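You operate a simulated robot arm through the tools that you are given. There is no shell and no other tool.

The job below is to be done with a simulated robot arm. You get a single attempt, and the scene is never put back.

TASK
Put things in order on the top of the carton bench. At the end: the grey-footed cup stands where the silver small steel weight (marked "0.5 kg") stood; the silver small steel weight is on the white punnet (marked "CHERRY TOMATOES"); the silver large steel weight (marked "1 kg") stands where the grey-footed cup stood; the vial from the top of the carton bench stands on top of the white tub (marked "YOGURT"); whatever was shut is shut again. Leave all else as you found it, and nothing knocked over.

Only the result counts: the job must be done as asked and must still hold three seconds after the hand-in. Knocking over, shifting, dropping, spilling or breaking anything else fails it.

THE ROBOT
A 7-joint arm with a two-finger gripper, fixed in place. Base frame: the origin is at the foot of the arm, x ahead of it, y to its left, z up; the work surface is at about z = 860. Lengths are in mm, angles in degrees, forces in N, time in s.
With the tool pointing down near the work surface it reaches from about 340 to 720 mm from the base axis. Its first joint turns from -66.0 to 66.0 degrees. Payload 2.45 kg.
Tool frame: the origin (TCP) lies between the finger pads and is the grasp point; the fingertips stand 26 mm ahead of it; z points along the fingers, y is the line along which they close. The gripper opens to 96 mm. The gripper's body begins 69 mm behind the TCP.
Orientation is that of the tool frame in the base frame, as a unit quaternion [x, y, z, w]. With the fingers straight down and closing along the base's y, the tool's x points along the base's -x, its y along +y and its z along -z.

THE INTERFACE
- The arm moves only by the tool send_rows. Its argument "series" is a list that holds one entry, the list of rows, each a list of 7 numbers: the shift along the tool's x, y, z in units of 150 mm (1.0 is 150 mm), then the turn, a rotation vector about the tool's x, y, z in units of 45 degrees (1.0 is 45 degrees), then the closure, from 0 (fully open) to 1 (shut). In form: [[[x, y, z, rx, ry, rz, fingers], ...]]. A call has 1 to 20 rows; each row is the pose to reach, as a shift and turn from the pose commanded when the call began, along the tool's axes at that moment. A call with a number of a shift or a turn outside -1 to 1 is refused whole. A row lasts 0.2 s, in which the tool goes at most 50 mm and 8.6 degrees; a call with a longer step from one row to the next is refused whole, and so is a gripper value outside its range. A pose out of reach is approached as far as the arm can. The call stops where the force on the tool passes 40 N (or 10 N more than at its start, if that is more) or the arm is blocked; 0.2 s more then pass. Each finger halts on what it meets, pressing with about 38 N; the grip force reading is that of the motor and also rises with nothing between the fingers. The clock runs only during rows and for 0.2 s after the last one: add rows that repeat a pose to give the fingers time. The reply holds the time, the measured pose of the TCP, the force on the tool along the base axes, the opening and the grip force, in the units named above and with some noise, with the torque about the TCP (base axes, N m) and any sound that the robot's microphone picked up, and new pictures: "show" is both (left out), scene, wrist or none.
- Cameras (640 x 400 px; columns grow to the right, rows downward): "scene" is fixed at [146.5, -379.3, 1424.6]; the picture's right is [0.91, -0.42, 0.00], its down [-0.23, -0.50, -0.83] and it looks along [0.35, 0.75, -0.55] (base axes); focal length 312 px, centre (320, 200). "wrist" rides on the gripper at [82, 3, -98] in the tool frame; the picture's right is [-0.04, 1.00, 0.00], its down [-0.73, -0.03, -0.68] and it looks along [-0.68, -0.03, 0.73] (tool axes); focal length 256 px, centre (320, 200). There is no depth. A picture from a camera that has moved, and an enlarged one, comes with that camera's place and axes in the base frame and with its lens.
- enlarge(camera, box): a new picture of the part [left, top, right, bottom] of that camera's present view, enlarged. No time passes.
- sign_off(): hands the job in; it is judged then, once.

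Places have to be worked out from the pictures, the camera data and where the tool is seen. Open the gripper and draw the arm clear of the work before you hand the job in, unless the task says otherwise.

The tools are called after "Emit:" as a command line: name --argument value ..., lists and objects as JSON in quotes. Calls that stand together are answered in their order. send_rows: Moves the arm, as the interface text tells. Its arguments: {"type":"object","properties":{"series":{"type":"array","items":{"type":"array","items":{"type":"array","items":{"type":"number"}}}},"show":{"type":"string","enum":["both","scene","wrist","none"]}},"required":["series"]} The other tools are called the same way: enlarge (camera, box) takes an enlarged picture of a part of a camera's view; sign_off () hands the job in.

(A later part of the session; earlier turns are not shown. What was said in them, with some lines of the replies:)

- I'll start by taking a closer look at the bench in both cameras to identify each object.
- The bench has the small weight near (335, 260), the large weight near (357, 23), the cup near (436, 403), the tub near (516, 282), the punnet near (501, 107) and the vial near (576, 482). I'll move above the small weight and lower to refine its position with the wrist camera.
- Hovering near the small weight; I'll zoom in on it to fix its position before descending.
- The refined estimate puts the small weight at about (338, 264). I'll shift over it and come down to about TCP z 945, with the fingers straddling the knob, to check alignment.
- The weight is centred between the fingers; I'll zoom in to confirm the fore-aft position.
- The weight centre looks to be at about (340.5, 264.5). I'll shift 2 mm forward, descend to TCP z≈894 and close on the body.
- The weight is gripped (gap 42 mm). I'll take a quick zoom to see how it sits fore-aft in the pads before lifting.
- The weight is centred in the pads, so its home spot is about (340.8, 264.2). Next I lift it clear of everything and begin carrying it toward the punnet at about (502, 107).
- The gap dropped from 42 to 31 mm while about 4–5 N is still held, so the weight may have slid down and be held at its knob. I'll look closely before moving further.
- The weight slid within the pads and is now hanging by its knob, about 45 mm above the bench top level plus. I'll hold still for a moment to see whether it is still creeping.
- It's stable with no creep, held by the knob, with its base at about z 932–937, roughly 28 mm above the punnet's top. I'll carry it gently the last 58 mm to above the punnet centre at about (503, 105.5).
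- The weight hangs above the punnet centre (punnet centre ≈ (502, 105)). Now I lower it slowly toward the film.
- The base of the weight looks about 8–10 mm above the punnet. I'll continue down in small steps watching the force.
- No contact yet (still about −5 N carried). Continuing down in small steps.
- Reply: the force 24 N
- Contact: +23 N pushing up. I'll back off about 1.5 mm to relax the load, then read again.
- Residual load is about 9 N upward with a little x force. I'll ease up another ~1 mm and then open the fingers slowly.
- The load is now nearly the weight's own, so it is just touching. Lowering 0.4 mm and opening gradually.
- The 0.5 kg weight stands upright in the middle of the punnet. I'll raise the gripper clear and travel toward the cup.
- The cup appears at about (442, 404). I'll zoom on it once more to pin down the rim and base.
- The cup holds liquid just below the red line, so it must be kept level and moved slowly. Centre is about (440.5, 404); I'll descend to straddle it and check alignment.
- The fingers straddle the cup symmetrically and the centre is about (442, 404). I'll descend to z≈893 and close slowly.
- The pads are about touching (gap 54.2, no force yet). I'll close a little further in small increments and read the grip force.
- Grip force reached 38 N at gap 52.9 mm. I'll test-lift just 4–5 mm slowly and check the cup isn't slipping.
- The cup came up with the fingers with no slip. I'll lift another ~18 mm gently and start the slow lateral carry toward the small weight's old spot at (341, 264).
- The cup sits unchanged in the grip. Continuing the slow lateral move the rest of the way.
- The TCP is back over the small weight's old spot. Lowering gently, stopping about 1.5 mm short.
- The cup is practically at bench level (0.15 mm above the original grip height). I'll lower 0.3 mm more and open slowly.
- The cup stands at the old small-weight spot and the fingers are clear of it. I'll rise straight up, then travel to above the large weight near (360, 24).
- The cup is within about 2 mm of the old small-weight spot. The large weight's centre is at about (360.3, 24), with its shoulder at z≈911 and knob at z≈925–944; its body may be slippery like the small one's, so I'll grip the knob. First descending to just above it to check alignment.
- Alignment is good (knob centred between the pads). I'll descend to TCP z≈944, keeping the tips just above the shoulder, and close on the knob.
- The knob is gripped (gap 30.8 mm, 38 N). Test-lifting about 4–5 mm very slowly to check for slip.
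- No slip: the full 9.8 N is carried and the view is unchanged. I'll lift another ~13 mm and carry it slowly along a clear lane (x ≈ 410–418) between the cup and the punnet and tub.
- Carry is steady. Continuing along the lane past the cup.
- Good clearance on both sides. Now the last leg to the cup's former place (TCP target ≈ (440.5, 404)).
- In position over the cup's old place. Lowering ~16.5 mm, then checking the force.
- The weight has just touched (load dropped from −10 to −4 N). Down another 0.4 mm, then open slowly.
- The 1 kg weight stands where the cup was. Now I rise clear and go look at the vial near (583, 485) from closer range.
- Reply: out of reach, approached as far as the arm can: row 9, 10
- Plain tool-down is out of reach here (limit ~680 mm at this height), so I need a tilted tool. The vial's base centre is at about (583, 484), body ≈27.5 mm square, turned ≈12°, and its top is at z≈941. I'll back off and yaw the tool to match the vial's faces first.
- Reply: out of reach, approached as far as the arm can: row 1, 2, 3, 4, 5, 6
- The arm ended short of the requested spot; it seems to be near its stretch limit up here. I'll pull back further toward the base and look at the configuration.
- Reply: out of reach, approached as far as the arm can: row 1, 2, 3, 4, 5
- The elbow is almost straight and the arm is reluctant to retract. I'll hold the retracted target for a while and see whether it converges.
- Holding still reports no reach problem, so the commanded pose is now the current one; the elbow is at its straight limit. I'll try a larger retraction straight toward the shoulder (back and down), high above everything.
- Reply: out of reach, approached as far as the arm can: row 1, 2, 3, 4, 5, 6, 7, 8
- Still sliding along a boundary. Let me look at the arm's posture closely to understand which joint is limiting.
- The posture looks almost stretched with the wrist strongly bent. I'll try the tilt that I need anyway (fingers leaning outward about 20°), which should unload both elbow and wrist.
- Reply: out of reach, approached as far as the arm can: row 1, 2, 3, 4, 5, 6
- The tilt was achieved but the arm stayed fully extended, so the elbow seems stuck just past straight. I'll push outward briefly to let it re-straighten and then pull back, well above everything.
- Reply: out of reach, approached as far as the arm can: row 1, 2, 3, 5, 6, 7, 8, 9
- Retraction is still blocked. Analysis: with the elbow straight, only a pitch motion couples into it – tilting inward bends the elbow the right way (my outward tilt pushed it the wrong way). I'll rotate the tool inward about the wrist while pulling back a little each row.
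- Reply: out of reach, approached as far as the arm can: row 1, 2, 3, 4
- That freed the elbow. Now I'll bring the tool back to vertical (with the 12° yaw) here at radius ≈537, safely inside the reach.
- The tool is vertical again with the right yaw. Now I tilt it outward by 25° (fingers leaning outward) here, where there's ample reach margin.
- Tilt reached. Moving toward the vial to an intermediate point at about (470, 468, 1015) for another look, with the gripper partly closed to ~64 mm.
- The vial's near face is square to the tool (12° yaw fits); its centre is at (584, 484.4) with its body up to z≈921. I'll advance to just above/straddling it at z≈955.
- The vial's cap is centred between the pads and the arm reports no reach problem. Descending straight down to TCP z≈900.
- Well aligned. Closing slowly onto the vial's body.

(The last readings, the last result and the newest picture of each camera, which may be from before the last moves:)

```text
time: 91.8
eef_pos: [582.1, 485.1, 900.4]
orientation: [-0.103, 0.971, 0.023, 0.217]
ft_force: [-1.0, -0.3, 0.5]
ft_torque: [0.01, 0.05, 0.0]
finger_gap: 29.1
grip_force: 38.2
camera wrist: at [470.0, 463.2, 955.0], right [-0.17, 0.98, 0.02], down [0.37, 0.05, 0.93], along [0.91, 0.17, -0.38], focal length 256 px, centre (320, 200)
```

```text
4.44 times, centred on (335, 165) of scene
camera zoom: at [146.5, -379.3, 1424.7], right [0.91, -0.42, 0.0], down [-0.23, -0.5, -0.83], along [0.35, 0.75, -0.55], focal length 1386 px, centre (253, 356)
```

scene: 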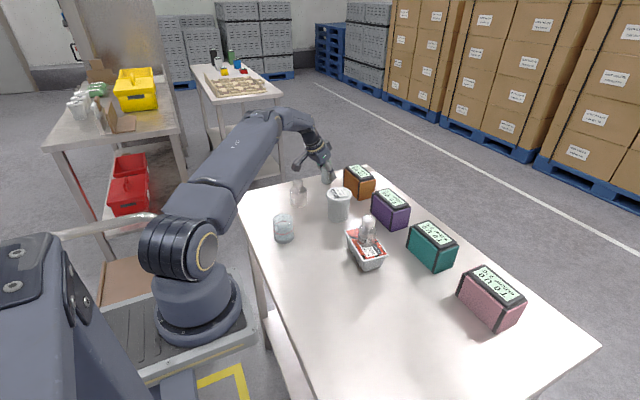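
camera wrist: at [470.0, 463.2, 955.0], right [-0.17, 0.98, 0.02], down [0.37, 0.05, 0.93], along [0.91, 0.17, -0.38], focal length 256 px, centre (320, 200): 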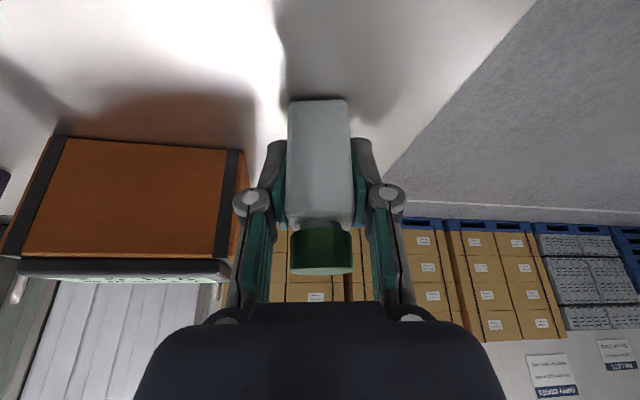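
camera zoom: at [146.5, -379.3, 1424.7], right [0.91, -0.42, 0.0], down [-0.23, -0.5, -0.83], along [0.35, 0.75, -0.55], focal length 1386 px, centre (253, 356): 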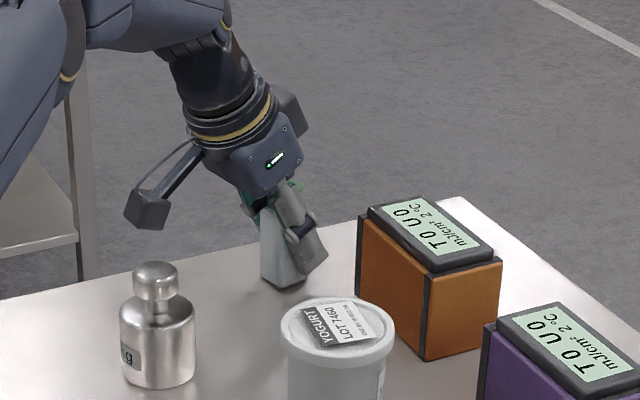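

The vial is gripped (29 mm, 38 N). Test-lift of 5 mm.

Emit:
send_rows --series '[[[-0.002, 0, -0.005, 0, 0, 0, 0.78], [-0.006, 0, -0.014, 0, 0, 0, 0.78], [-0.011, 0, -0.024, 0, 0, 0, 0.78], [-0.0142, 0, -0.0302, 0, 0, 0, 0.78], [-0.0142, 0, -0.0302, 0, 0, 0, 0.78], [-0.0142, 0, -0.0302, 0, 0, 0, 0.78]]]' --show "wrist"

Emit:
enlarge --camera "wrist" --box '[220, 80, 420, 260]'

Emit:
enlarge --camera "scene" --box '[280, 120, 390, 210]'

```text
time: 93.2
eef_pos: [583.4, 483.9, 906.3]
orientation: [-0.103, 0.971, 0.023, 0.215]
ft_force: [0.2, 0.4, -0.5]
ft_torque: [0.01, -0.03, 0.03]
finger_gap: 28.8
grip_force: 37.8
camera wrist: at [469.7, 462.8, 959.6], right [-0.17, 0.98, 0.02], down [0.37, 0.05, 0.93], along [0.91, 0.17, -0.38], focal length 256 px, centre (320, 200)
```

wrist: 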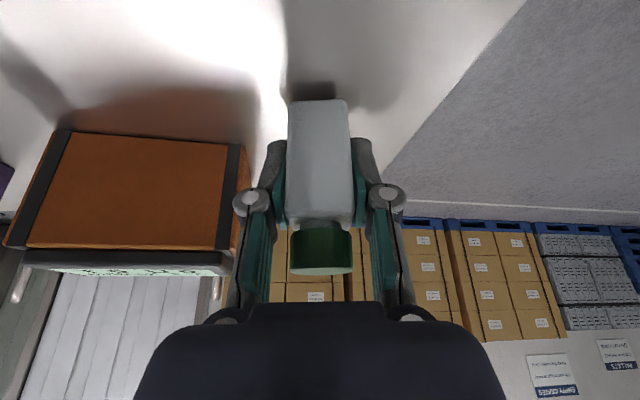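

```text
2.22 times, centred on (320, 170) of wrist
camera zoom: at [469.7, 462.8, 959.6], right [-0.17, 0.98, 0.02], down [0.37, 0.05, 0.93], along [0.91, 0.17, -0.38], focal length 569 px, centre (320, 267)
```

zoom: 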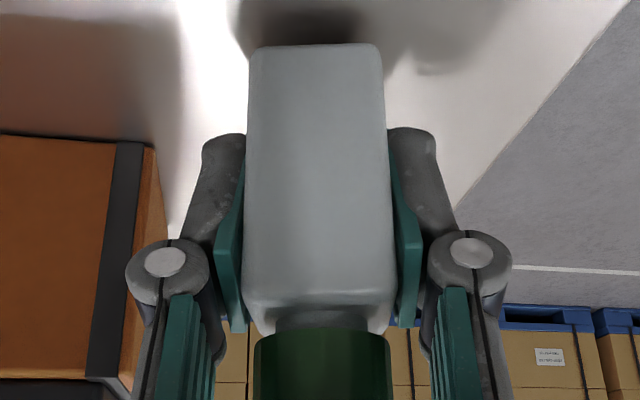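

```text
4.44 times, centred on (335, 165) of scene
camera zoom: at [146.5, -379.3, 1424.7], right [0.91, -0.42, 0.0], down [-0.23, -0.5, -0.83], along [0.35, 0.75, -0.55], focal length 1386 px, centre (253, 356)
```

zoom: 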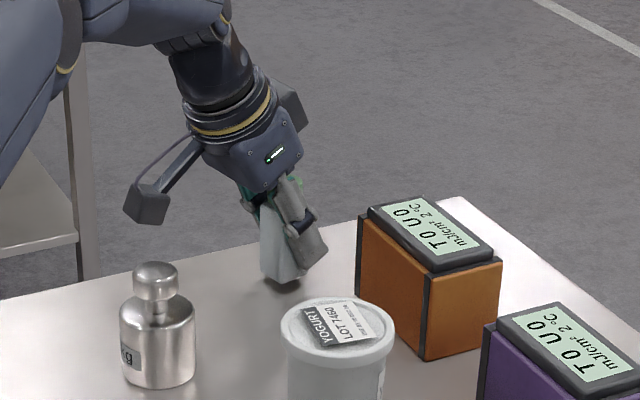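

The vial lifted cleanly with no slip. Now raising it and moving inward, away from the reach limit, toward the tub.

Emit:
send_rows --series '[[[-0.006, -0.015, -0.045, 0, 0, 0, 0.78], [-0.018, -0.047, -0.14, 0, 0, 0, 0.78], [-0.03, -0.08, -0.24, 0, 0, 0, 0.78], [-0.01, -0.15, -0.34, 0, 0, 0, 0.78], [0.012, -0.225, -0.435, 0, 0, 0, 0.78], [0.033, -0.3, -0.525, 0, 0, 0, 0.78], [0.047, -0.352, -0.587, 0, 0, 0, 0.78], [0.053, -0.373, -0.611, 0, 0, 0, 0.78], [0.053, -0.373, -0.611, 0, 0, 0, 0.78]]]' --show "both"

```text
time: 95.2
eef_pos: [549.2, 419.7, 984.9]
orientation: [-0.103, 0.971, 0.023, 0.216]
ft_force: [0.0, -0.1, -0.9]
ft_torque: [-0.01, 0.01, -0.01]
finger_gap: 29.0
grip_force: 38.4
camera wrist: at [436.3, 398.4, 1039.2], right [-0.17, 0.98, 0.02], down [0.37, 0.05, 0.93], along [0.91, 0.17, -0.38], focal length 256 px, centre (320, 200)
```

scene: 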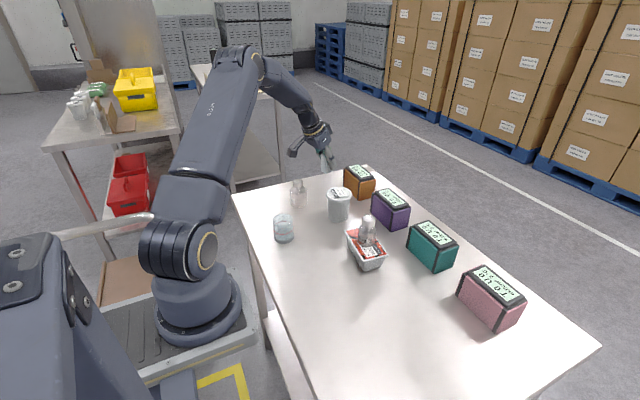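
wrist: 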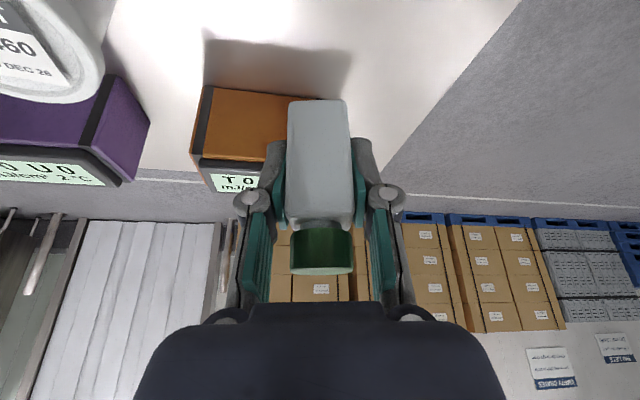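

Steady. Moving on to a viewing point just short of the tub at about (505, 320, 1030).

Emit:
send_rows --series '[[[0.025, -0.055, -0.045, 0, 0, 0, 0.78], [0.075, -0.17, -0.13, 0, 0, 0, 0.78], [0.135, -0.305, -0.235, 0, 0, 0, 0.78], [0.195, -0.44, -0.34, 0, 0, 0, 0.78], [0.24, -0.545, -0.42, 0, 0, 0, 0.78], [0.261, -0.591, -0.454, 0, 0, 0, 0.78], [0.261, -0.591, -0.454, 0, 0, 0, 0.78]]]' --show "both"

Emit:
enlarge --camera "wrist" --box '[180, 10, 380, 160]'

Emit:
enlarge --camera "scene" --box '[290, 120, 390, 230]'

```text
time: 96.8
eef_pos: [505.3, 319.7, 1030.1]
orientation: [-0.103, 0.971, 0.023, 0.216]
ft_force: [0.8, 0.2, -1.7]
ft_torque: [-0.02, -0.02, 0.01]
finger_gap: 28.9
grip_force: 37.9
camera wrist: at [392.5, 298.5, 1084.4], right [-0.17, 0.98, 0.02], down [0.37, 0.05, 0.93], along [0.91, 0.17, -0.38], focal length 256 px, centre (320, 200)
```

scene: 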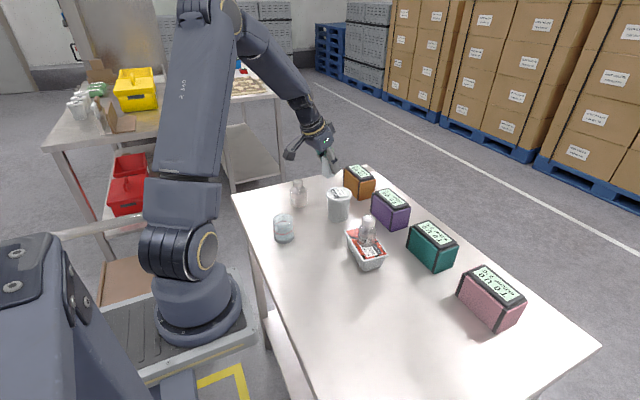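
wrist: 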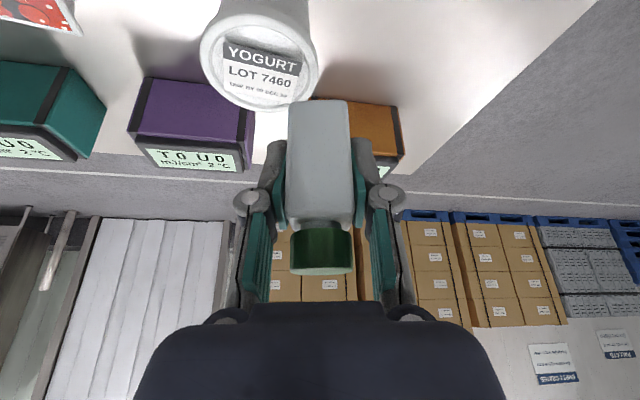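

```text
2.67 times, centred on (280, 85) of wrist
camera zoom: at [392.5, 298.5, 1084.4], right [-0.17, 0.98, 0.02], down [0.37, 0.05, 0.93], along [0.91, 0.17, -0.38], focal length 683 px, centre (427, 507)
```

zoom: 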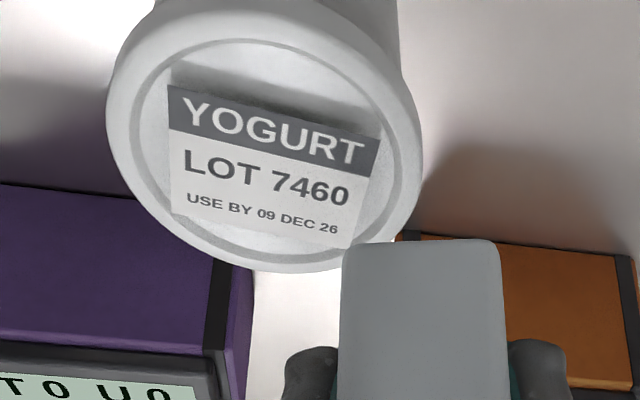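

```text
3.64 times, centred on (340, 175) of scene
camera zoom: at [146.5, -379.3, 1424.7], right [0.91, -0.42, 0.0], down [-0.23, -0.5, -0.83], along [0.35, 0.75, -0.55], focal length 1134 px, centre (247, 291)
```

zoom: 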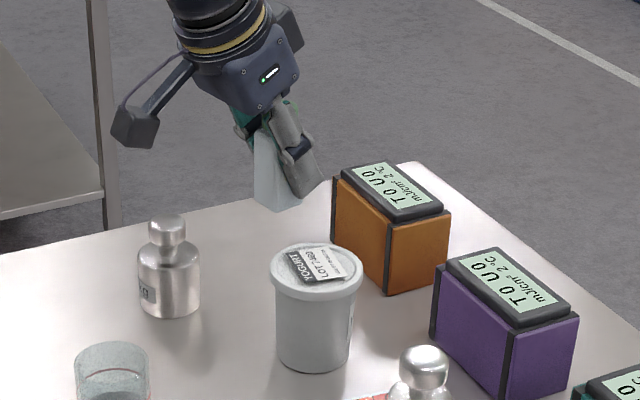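

The tub's lid centre works out at about (522.5, 283.5) with its surface at z≈938. I'll move the vial over it, stopping with about 20 mm of clearance.

Emit:
send_rows --series '[[[0.003, -0.03, 0.01, 0, 0, 0, 0.78], [0.01, -0.095, 0.05, 0, 0, 0, 0.78], [0.018, -0.165, 0.11, 0, 0, 0, 0.78], [0.025, -0.225, 0.165, 0, 0, 0, 0.78], [0.029, -0.255, 0.2, 0, 0, 0, 0.78], [0.029, -0.26, 0.209, 0, 0, 0, 0.78], [0.029, -0.26, 0.209, 0, 0, 0, 0.78]]]' --show "both"

Emit:
enlarge --camera "wrist" --box '[220, 20, 420, 200]'

Emit:
enlarge --camera "scene" --box '[300, 140, 380, 230]'

```text
time: 98.4
eef_pos: [522.9, 283.1, 999.4]
orientation: [-0.103, 0.971, 0.023, 0.216]
ft_force: [0.1, 0.5, -0.3]
ft_torque: [0.01, -0.01, 0.01]
finger_gap: 29.0
grip_force: 37.7
camera wrist: at [409.5, 262.1, 1054.0], right [-0.17, 0.98, 0.02], down [0.37, 0.05, 0.93], along [0.91, 0.17, -0.38], focal length 256 px, centre (320, 200)
```

scene: 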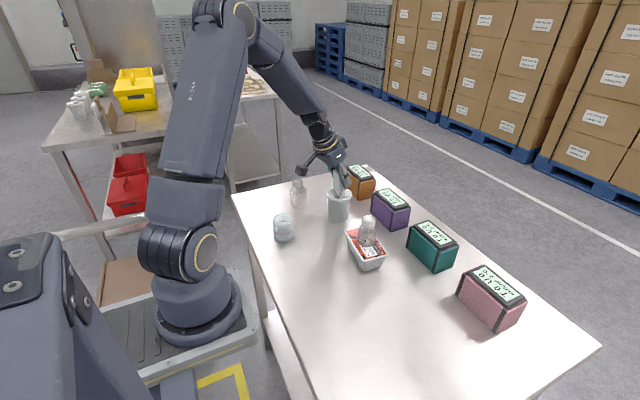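
wrist: 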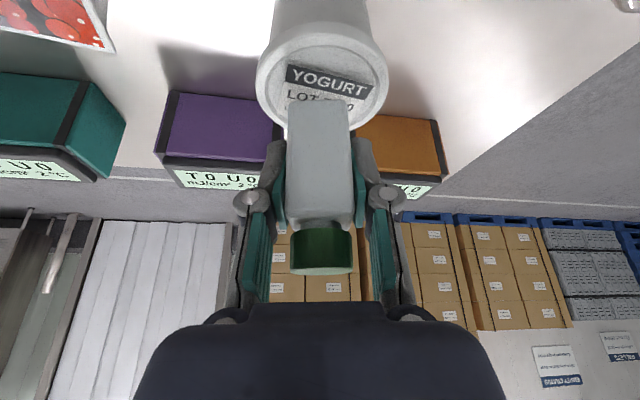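

```text
2.22 times, centred on (320, 110) of wrist
camera zoom: at [409.5, 262.1, 1054.0], right [-0.17, 0.98, 0.02], down [0.37, 0.05, 0.93], along [0.91, 0.17, -0.38], focal length 569 px, centre (320, 400)
```

zoom: 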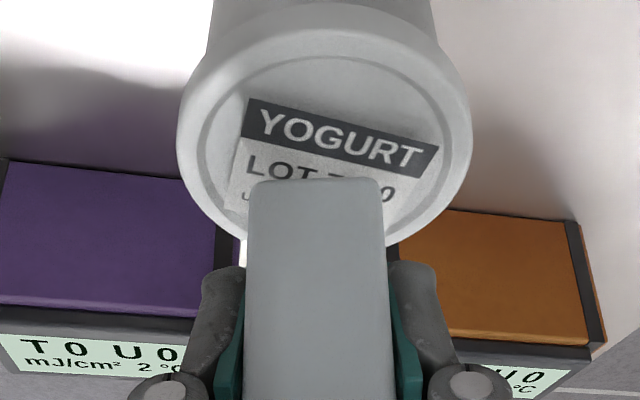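

```text
4.44 times, centred on (340, 185) of scene
camera zoom: at [146.5, -379.3, 1424.7], right [0.91, -0.42, 0.0], down [-0.23, -0.5, -0.83], along [0.35, 0.75, -0.55], focal length 1386 px, centre (231, 267)
```

zoom: 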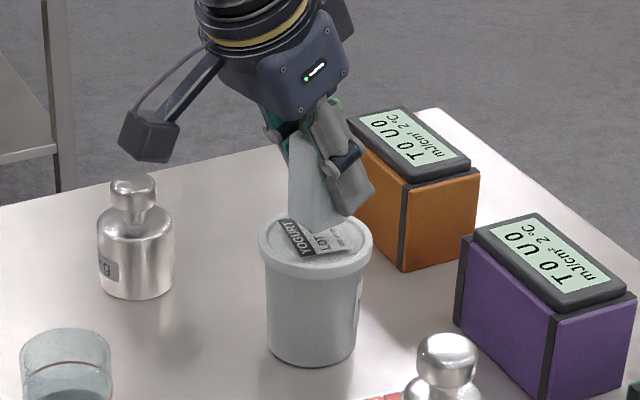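

The vial is essentially over the lid's centre (I'll nudge +2 mm x, +1 mm y). Lowering to about 3 mm above the lid.

Emit:
send_rows --series '[[[-0.009, 0.004, 0.012, 0, 0, 0, 0.78], [0.0, 0.004, 0.04, 0, 0, 0, 0.78], [0.015, 0.004, 0.07, 0, 0, 0, 0.78], [0.028, 0.004, 0.095, 0, 0, 0, 0.78], [0.036, 0.004, 0.112, 0, 0, 0, 0.78], [0.038, 0.004, 0.115, 0, 0, 0, 0.78], [0.038, 0.004, 0.115, 0, 0, 0, 0.78]]]' --show "none"

Emit:
enlarge --camera "scene" --box '[300, 140, 380, 230]'

Emit:
enlarge --camera "wrist" --box '[220, 20, 420, 200]'

```text
time: 100.0
eef_pos: [524.9, 284.8, 982.9]
orientation: [-0.103, 0.97, 0.024, 0.22]
ft_force: [2.1, 0.0, 26.8]
ft_torque: [0.04, -0.3, 0.02]
finger_gap: 29.0
grip_force: 37.7
```

```text
4.44 times, centred on (340, 185) of scene
camera zoom: at [146.1, -379.6, 1424.6], right [0.91, -0.42, 0.0], down [-0.23, -0.5, -0.83], along [0.35, 0.75, -0.55], focal length 1386 px, centre (231, 267)
```

zoom: 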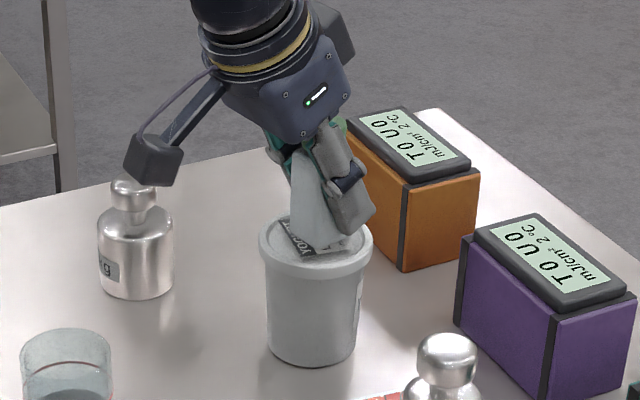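

```text
2.22 times, centred on (320, 110) of wrist
camera zoom: at [412.1, 263.7, 1037.5], right [-0.17, 0.98, 0.02], down [0.37, 0.05, 0.93], along [0.91, 0.17, -0.37], focal length 569 px, centre (320, 400)
```

zoom: 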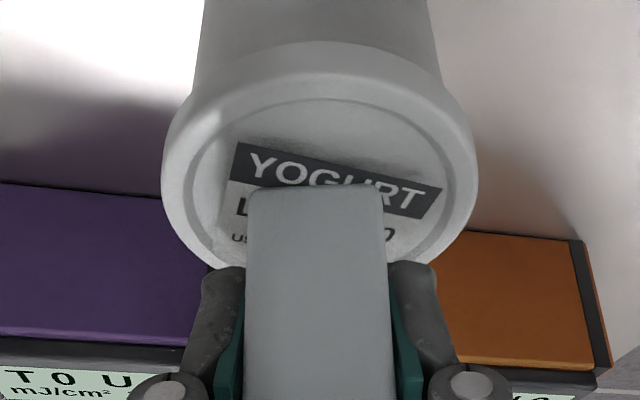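

The vial already touches the lid (27 N), so the lid top is at about z 943. Backing off about 1.5 mm.

Emit:
send_rows --series '[[[-0.002, 0, -0.005, 0, 0, 0, 0.78], [-0.0043, 0, -0.0091, 0, 0, 0, 0.78], [-0.0043, 0, -0.0091, 0, 0, 0, 0.78]]]' --show "none"

Emit:
enlarge --camera "scene" --box '[300, 140, 380, 230]'

```text
time: 100.8
eef_pos: [524.2, 284.6, 982.8]
orientation: [-0.101, 0.971, 0.023, 0.217]
ft_force: [6.3, 3.0, 17.1]
ft_torque: [0.19, -0.4, -0.01]
finger_gap: 28.9
grip_force: 37.8
```

```text
4.44 times, centred on (340, 185) of scene
camera zoom: at [146.4, -379.4, 1424.6], right [0.91, -0.42, 0.0], down [-0.23, -0.5, -0.83], along [0.35, 0.75, -0.55], focal length 1386 px, centre (231, 267)
```

zoom: 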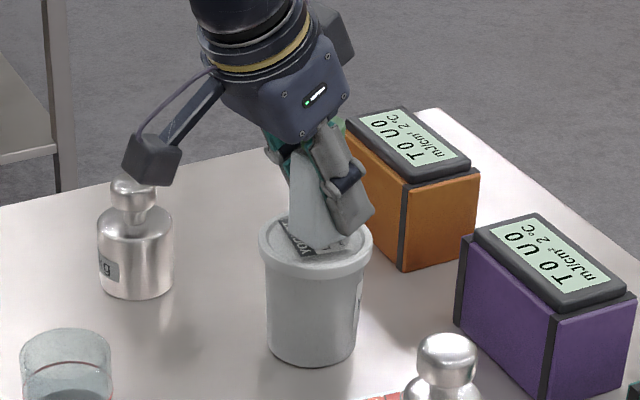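

Still 17 N; easing up another 1 mm.

Emit:
send_rows --series '[[[-0.0028, 0, -0.006, 0, 0, 0, 0.78], [-0.0028, 0, -0.006, 0, 0, 0, 0.78]]]' --show "none"

```text
time: 101.4
eef_pos: [523.1, 283.4, 984.4]
orientation: [-0.102, 0.971, 0.022, 0.215]
ft_force: [2.5, 2.7, 9.9]
ft_torque: [0.24, -0.18, 0.01]
finger_gap: 29.1
grip_force: 38.5
```

Emit:
send_rows --series '[[[-0.002, 0, -0.0045, 0, 0, 0, 0.78], [-0.002, 0, -0.0045, 0, 0, 0, 0.78]]]' --show "none"

Emit:
enlarge --camera "scene" --box '[300, 140, 380, 230]'

Emit:
enlarge --camera "wrist" --box '[220, 20, 420, 200]'

```text
time: 102.0
eef_pos: [523.3, 284.2, 983.9]
orientation: [-0.103, 0.971, 0.022, 0.215]
ft_force: [-0.9, 1.6, 2.3]
ft_torque: [0.05, 0.0, 0.03]
finger_gap: 28.8
grip_force: 37.9
```

```text
4.44 times, centred on (340, 185) of scene
camera zoom: at [146.5, -379.3, 1424.7], right [0.91, -0.42, 0.0], down [-0.23, -0.5, -0.83], along [0.35, 0.75, -0.55], focal length 1386 px, centre (231, 267)
```

zoom: 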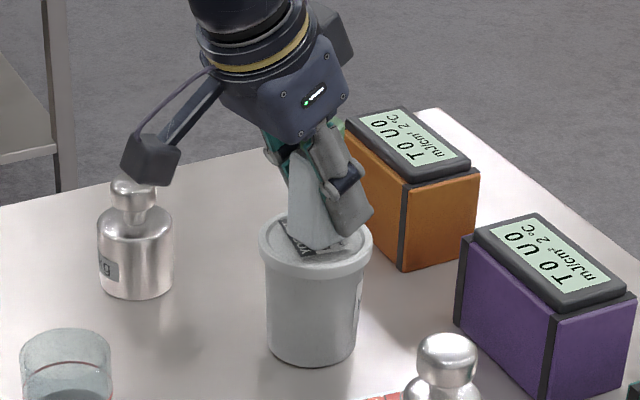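

```text
2.22 times, centred on (320, 110) of wrist
camera zoom: at [410.2, 262.6, 1038.7], right [-0.17, 0.98, 0.01], down [0.38, 0.05, 0.93], along [0.91, 0.17, -0.38], focal length 569 px, centre (320, 400)
```

zoom: 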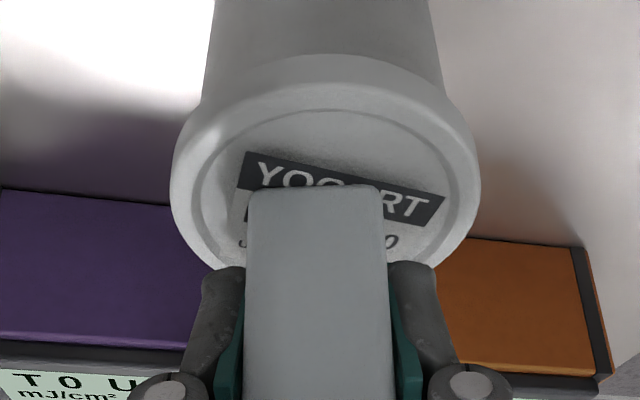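

Light contact now (≈2 N) and the vial is within about 3 mm of the lid's centre. Opening the fingers slowly.

Emit:
send_rows --series '[[[0, 0, 0, 0, 0, 0, 0.7], [0, 0, 0, 0, 0, 0, 0.68], [0, 0, 0, 0, 0, 0, 0.66], [0, 0, 0, 0, 0, 0, 0.63], [0, 0, 0, 0, 0, 0, 0.58], [0, 0, 0, 0, 0, 0, 0.5], [0, 0, 0, 0, 0, 0, 0.4], [0, 0, 0, 0, 0, 0, 0.32], [0, 0, 0, 0, 0, 0, 0.32]]]' --show "both"

Emit:
enlarge --camera "scene" --box '[300, 140, 380, 230]'

Emit:
enlarge --camera "wrist" --box '[220, 60, 420, 260]'

```text
time: 104.0
eef_pos: [524.5, 285.3, 984.7]
orientation: [-0.102, 0.971, 0.022, 0.216]
ft_force: [0.3, 0.0, 0.4]
ft_torque: [0.01, -0.02, -0.01]
finger_gap: 65.1
grip_force: 0.0
camera wrist: at [410.9, 263.1, 1039.3], right [-0.17, 0.98, 0.02], down [0.37, 0.05, 0.93], along [0.91, 0.17, -0.38], focal length 256 px, centre (320, 200)
```

scene: 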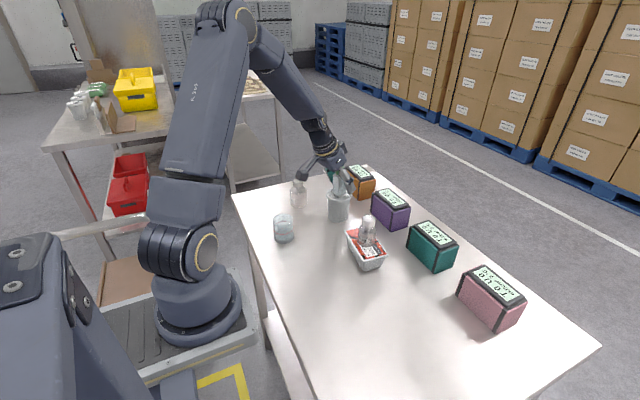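
wrist: 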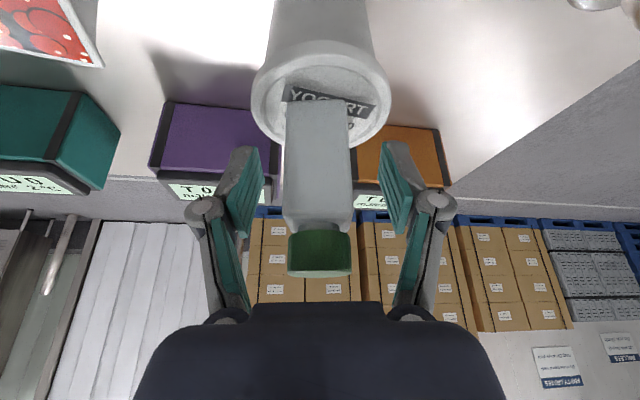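

```text
4.44 times, centred on (340, 185) of scene
camera zoom: at [146.5, -379.3, 1424.6], right [0.91, -0.42, 0.0], down [-0.23, -0.5, -0.83], along [0.35, 0.75, -0.55], focal length 1386 px, centre (231, 267)
```

zoom: 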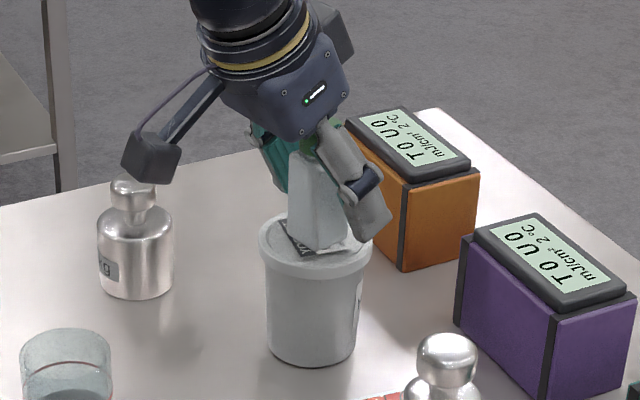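

```text
2.00 times, centred on (320, 160) of wrist
camera zoom: at [410.9, 263.1, 1039.3], right [-0.17, 0.98, 0.02], down [0.37, 0.05, 0.93], along [0.91, 0.17, -0.38], focal length 512 px, centre (320, 280)
```

zoom: 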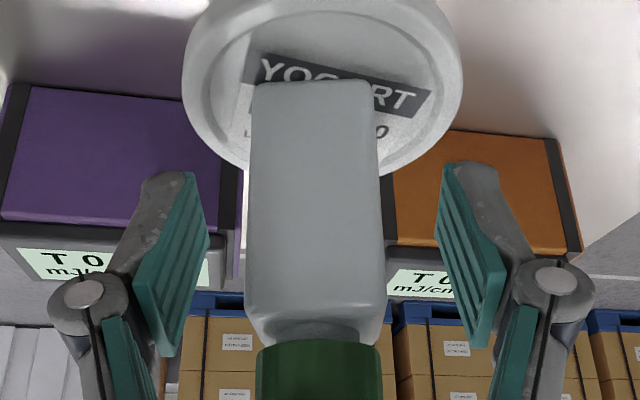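

The vial stands upright on the lid. Withdrawing along the tool axis (up and back), fingers clear on both sides.

Emit:
send_rows --series '[[[0, 0, -0.04, 0, 0, 0, 0.32], [0, 0, -0.12, 0, 0, 0, 0.32], [0, 0, -0.25, 0, 0, 0, 0.32], [0, 0, -0.42, 0, 0, 0, 0.32], [0, 0, -0.6, 0, 0, 0, 0.2], [0, 0, -0.8, 0, 0, 0, 0.1], [0, 0, -0.9, 0, 0, 0, 0], [0, 0, -0.9, 0, 0, 0, 0]]]' --show "both"

Emit:
enlarge --camera "scene" --box '[300, 140, 380, 230]'

```text
time: 105.8
eef_pos: [469.8, 272.6, 1106.7]
orientation: [-0.103, 0.971, 0.024, 0.216]
ft_force: [-0.3, 0.4, -0.3]
ft_torque: [-0.02, 0.0, 0.01]
finger_gap: 95.9
grip_force: 0.0
camera wrist: at [354.9, 251.1, 1161.0], right [-0.17, 0.98, 0.02], down [0.37, 0.05, 0.93], along [0.91, 0.17, -0.38], focal length 256 px, centre (320, 200)
```

scene: 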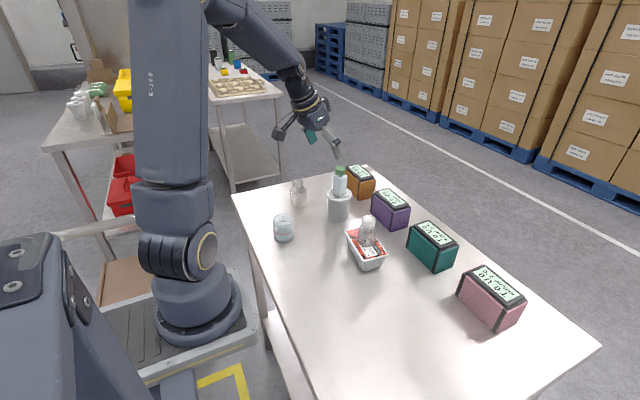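
wrist: 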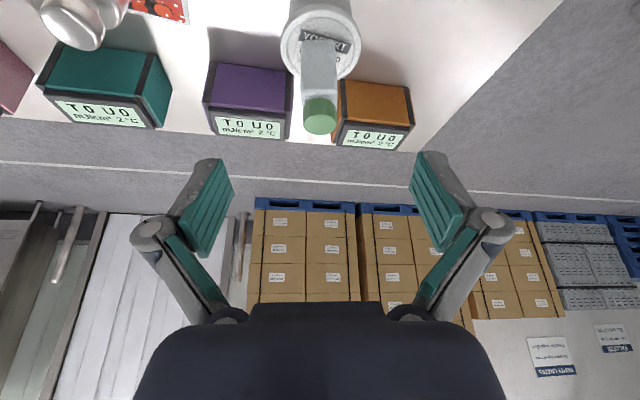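

```text
4.44 times, centred on (340, 185) of scene
camera zoom: at [146.5, -379.3, 1424.6], right [0.91, -0.42, 0.0], down [-0.23, -0.5, -0.83], along [0.35, 0.75, -0.55], focal length 1386 px, centre (231, 267)
```

zoom: 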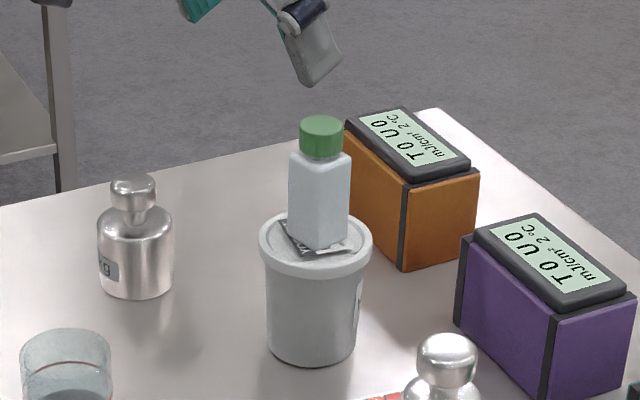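

All four objects are placed. Retracting the arm up and back toward its start area and levelling the tool.

Emit:
send_rows --series '[[[0.1, -0.03, -0.12, 0, 0.09, 0, 0], [0.22, -0.07, -0.265, 0, 0.2, 0, 0], [0.35, -0.11, -0.42, 0, 0.32, 0, 0], [0.47, -0.15, -0.565, 0, 0.44, 0, 0], [0.57, -0.18, -0.685, 0, 0.53, 0, 0], [0.608, -0.193, -0.728, 0, 0.556, 0, 0], [0.608, -0.193, -0.728, 0, 0.556, 0, 0]]]' --show "both"

Emit:
enlarge --camera "scene" --box '[230, 150, 400, 256]'

Emit:
enlarge --camera "scene" --box '[330, 150, 540, 340]'

Emit:
enlarge --camera "scene" --box '[250, 210, 410, 310]'

```text
time: 107.4
eef_pos: [348.2, 216.6, 1167.7]
orientation: [-0.106, 0.994, 0.0, 0.0]
ft_force: [-1.1, -0.6, 0.2]
ft_torque: [-0.04, 0.01, 0.01]
finger_gap: 95.9
grip_force: 0.1
camera wrist: at [267.7, 203.1, 1265.4], right [-0.17, 0.99, 0.0], down [0.72, 0.12, 0.68], along [0.67, 0.12, -0.73], focal length 256 px, centre (320, 200)
```

scene: 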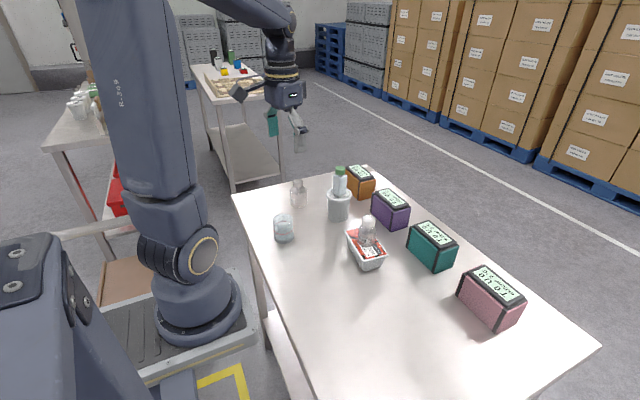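
wrist: 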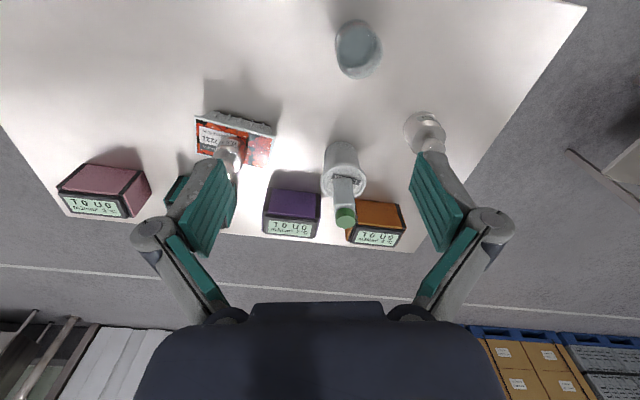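

```text
3.76 times, centred on (315, 203) of scene
camera zoom: at [146.5, -379.3, 1424.6], right [0.91, -0.42, 0.0], down [-0.23, -0.5, -0.83], along [0.35, 0.75, -0.55], focal length 1174 px, centre (339, 189)
```

zoom: 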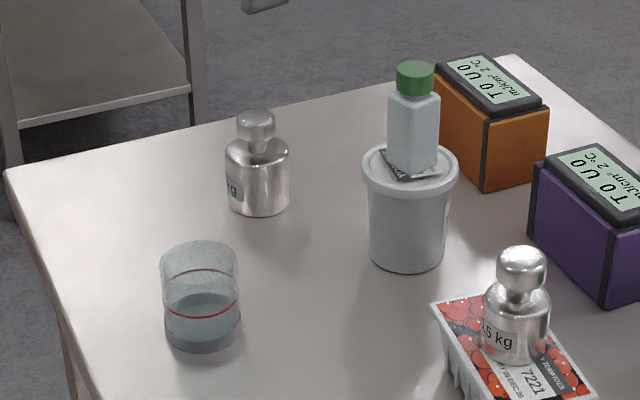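

```text
2.11 times, centred on (435, 245) of scene
camera zoom: at [146.5, -379.3, 1424.6], right [0.91, -0.42, 0.0], down [-0.23, -0.5, -0.83], along [0.35, 0.75, -0.55], focal length 657 px, centre (78, 105)
```

zoom: 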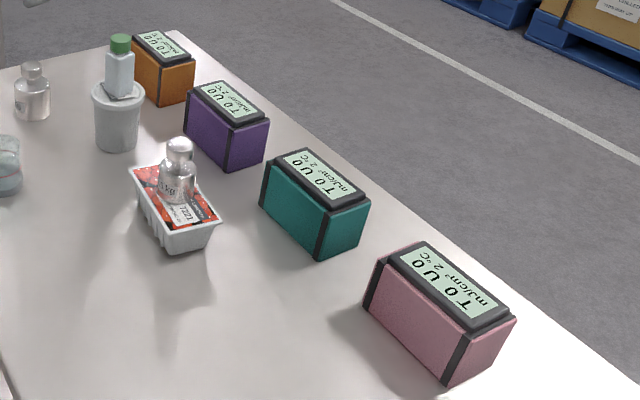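

```text
4.00 times, centred on (330, 260) of scene
camera zoom: at [146.5, -379.3, 1424.6], right [0.91, -0.42, 0.0], down [-0.23, -0.5, -0.83], along [0.35, 0.75, -0.55], focal length 1248 px, centre (280, -40)
```

zoom: 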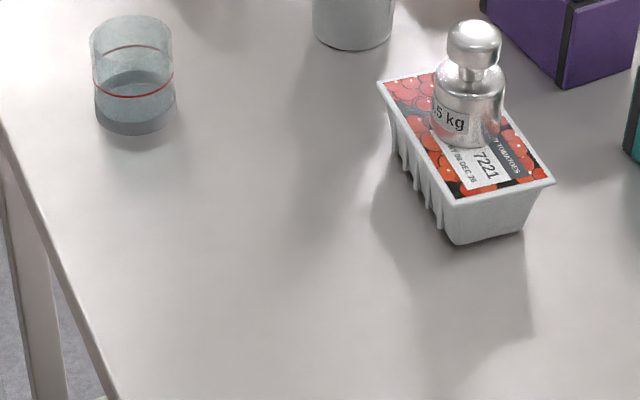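

Everything checks out. The cup stands at the small weight's old spot, the 1 kg weight at the cup's old spot, the 0.5 kg weight on the punnet, and the capped vial on the tub lid. The tub, punnet and four boxes are unmoved, nothing was opened, and the arm is clear with the gripper open, so I'm handing in.

Emit:
sign_off

```text
The job is handed in.
```

The job is handed in, and the last pictures show everything asked for in place:

- **Grey-footed cup:** it stands where the 0.5 kg weight stood, within about 2 mm. It was carried level and slowly, and it still holds its liquid.
- **0.5 kg weight:** it stands upright in the middle of the cherry tomato punnet. It slid down in the grip during the lift and ended up hanging by its knob, but it didn't fall and I set it down gently.
- **1 kg weight:** it stands where the cup stood, within about 3 mm.
- **Vial:** it stands upright near the centre of the yogurt tub's lid, with its cap still on. Pointing straight down, the arm couldn't reach it, so I picked it up with the gripper tilted. The arm also got stuck fully stretched for a while, high above the bench and clear of everything.

The tub, the punnet and the four coloured boxes look unmoved. I opened nothing, so whatever was shut stayed shut. The gripper is open and the arm is clear of the bench.
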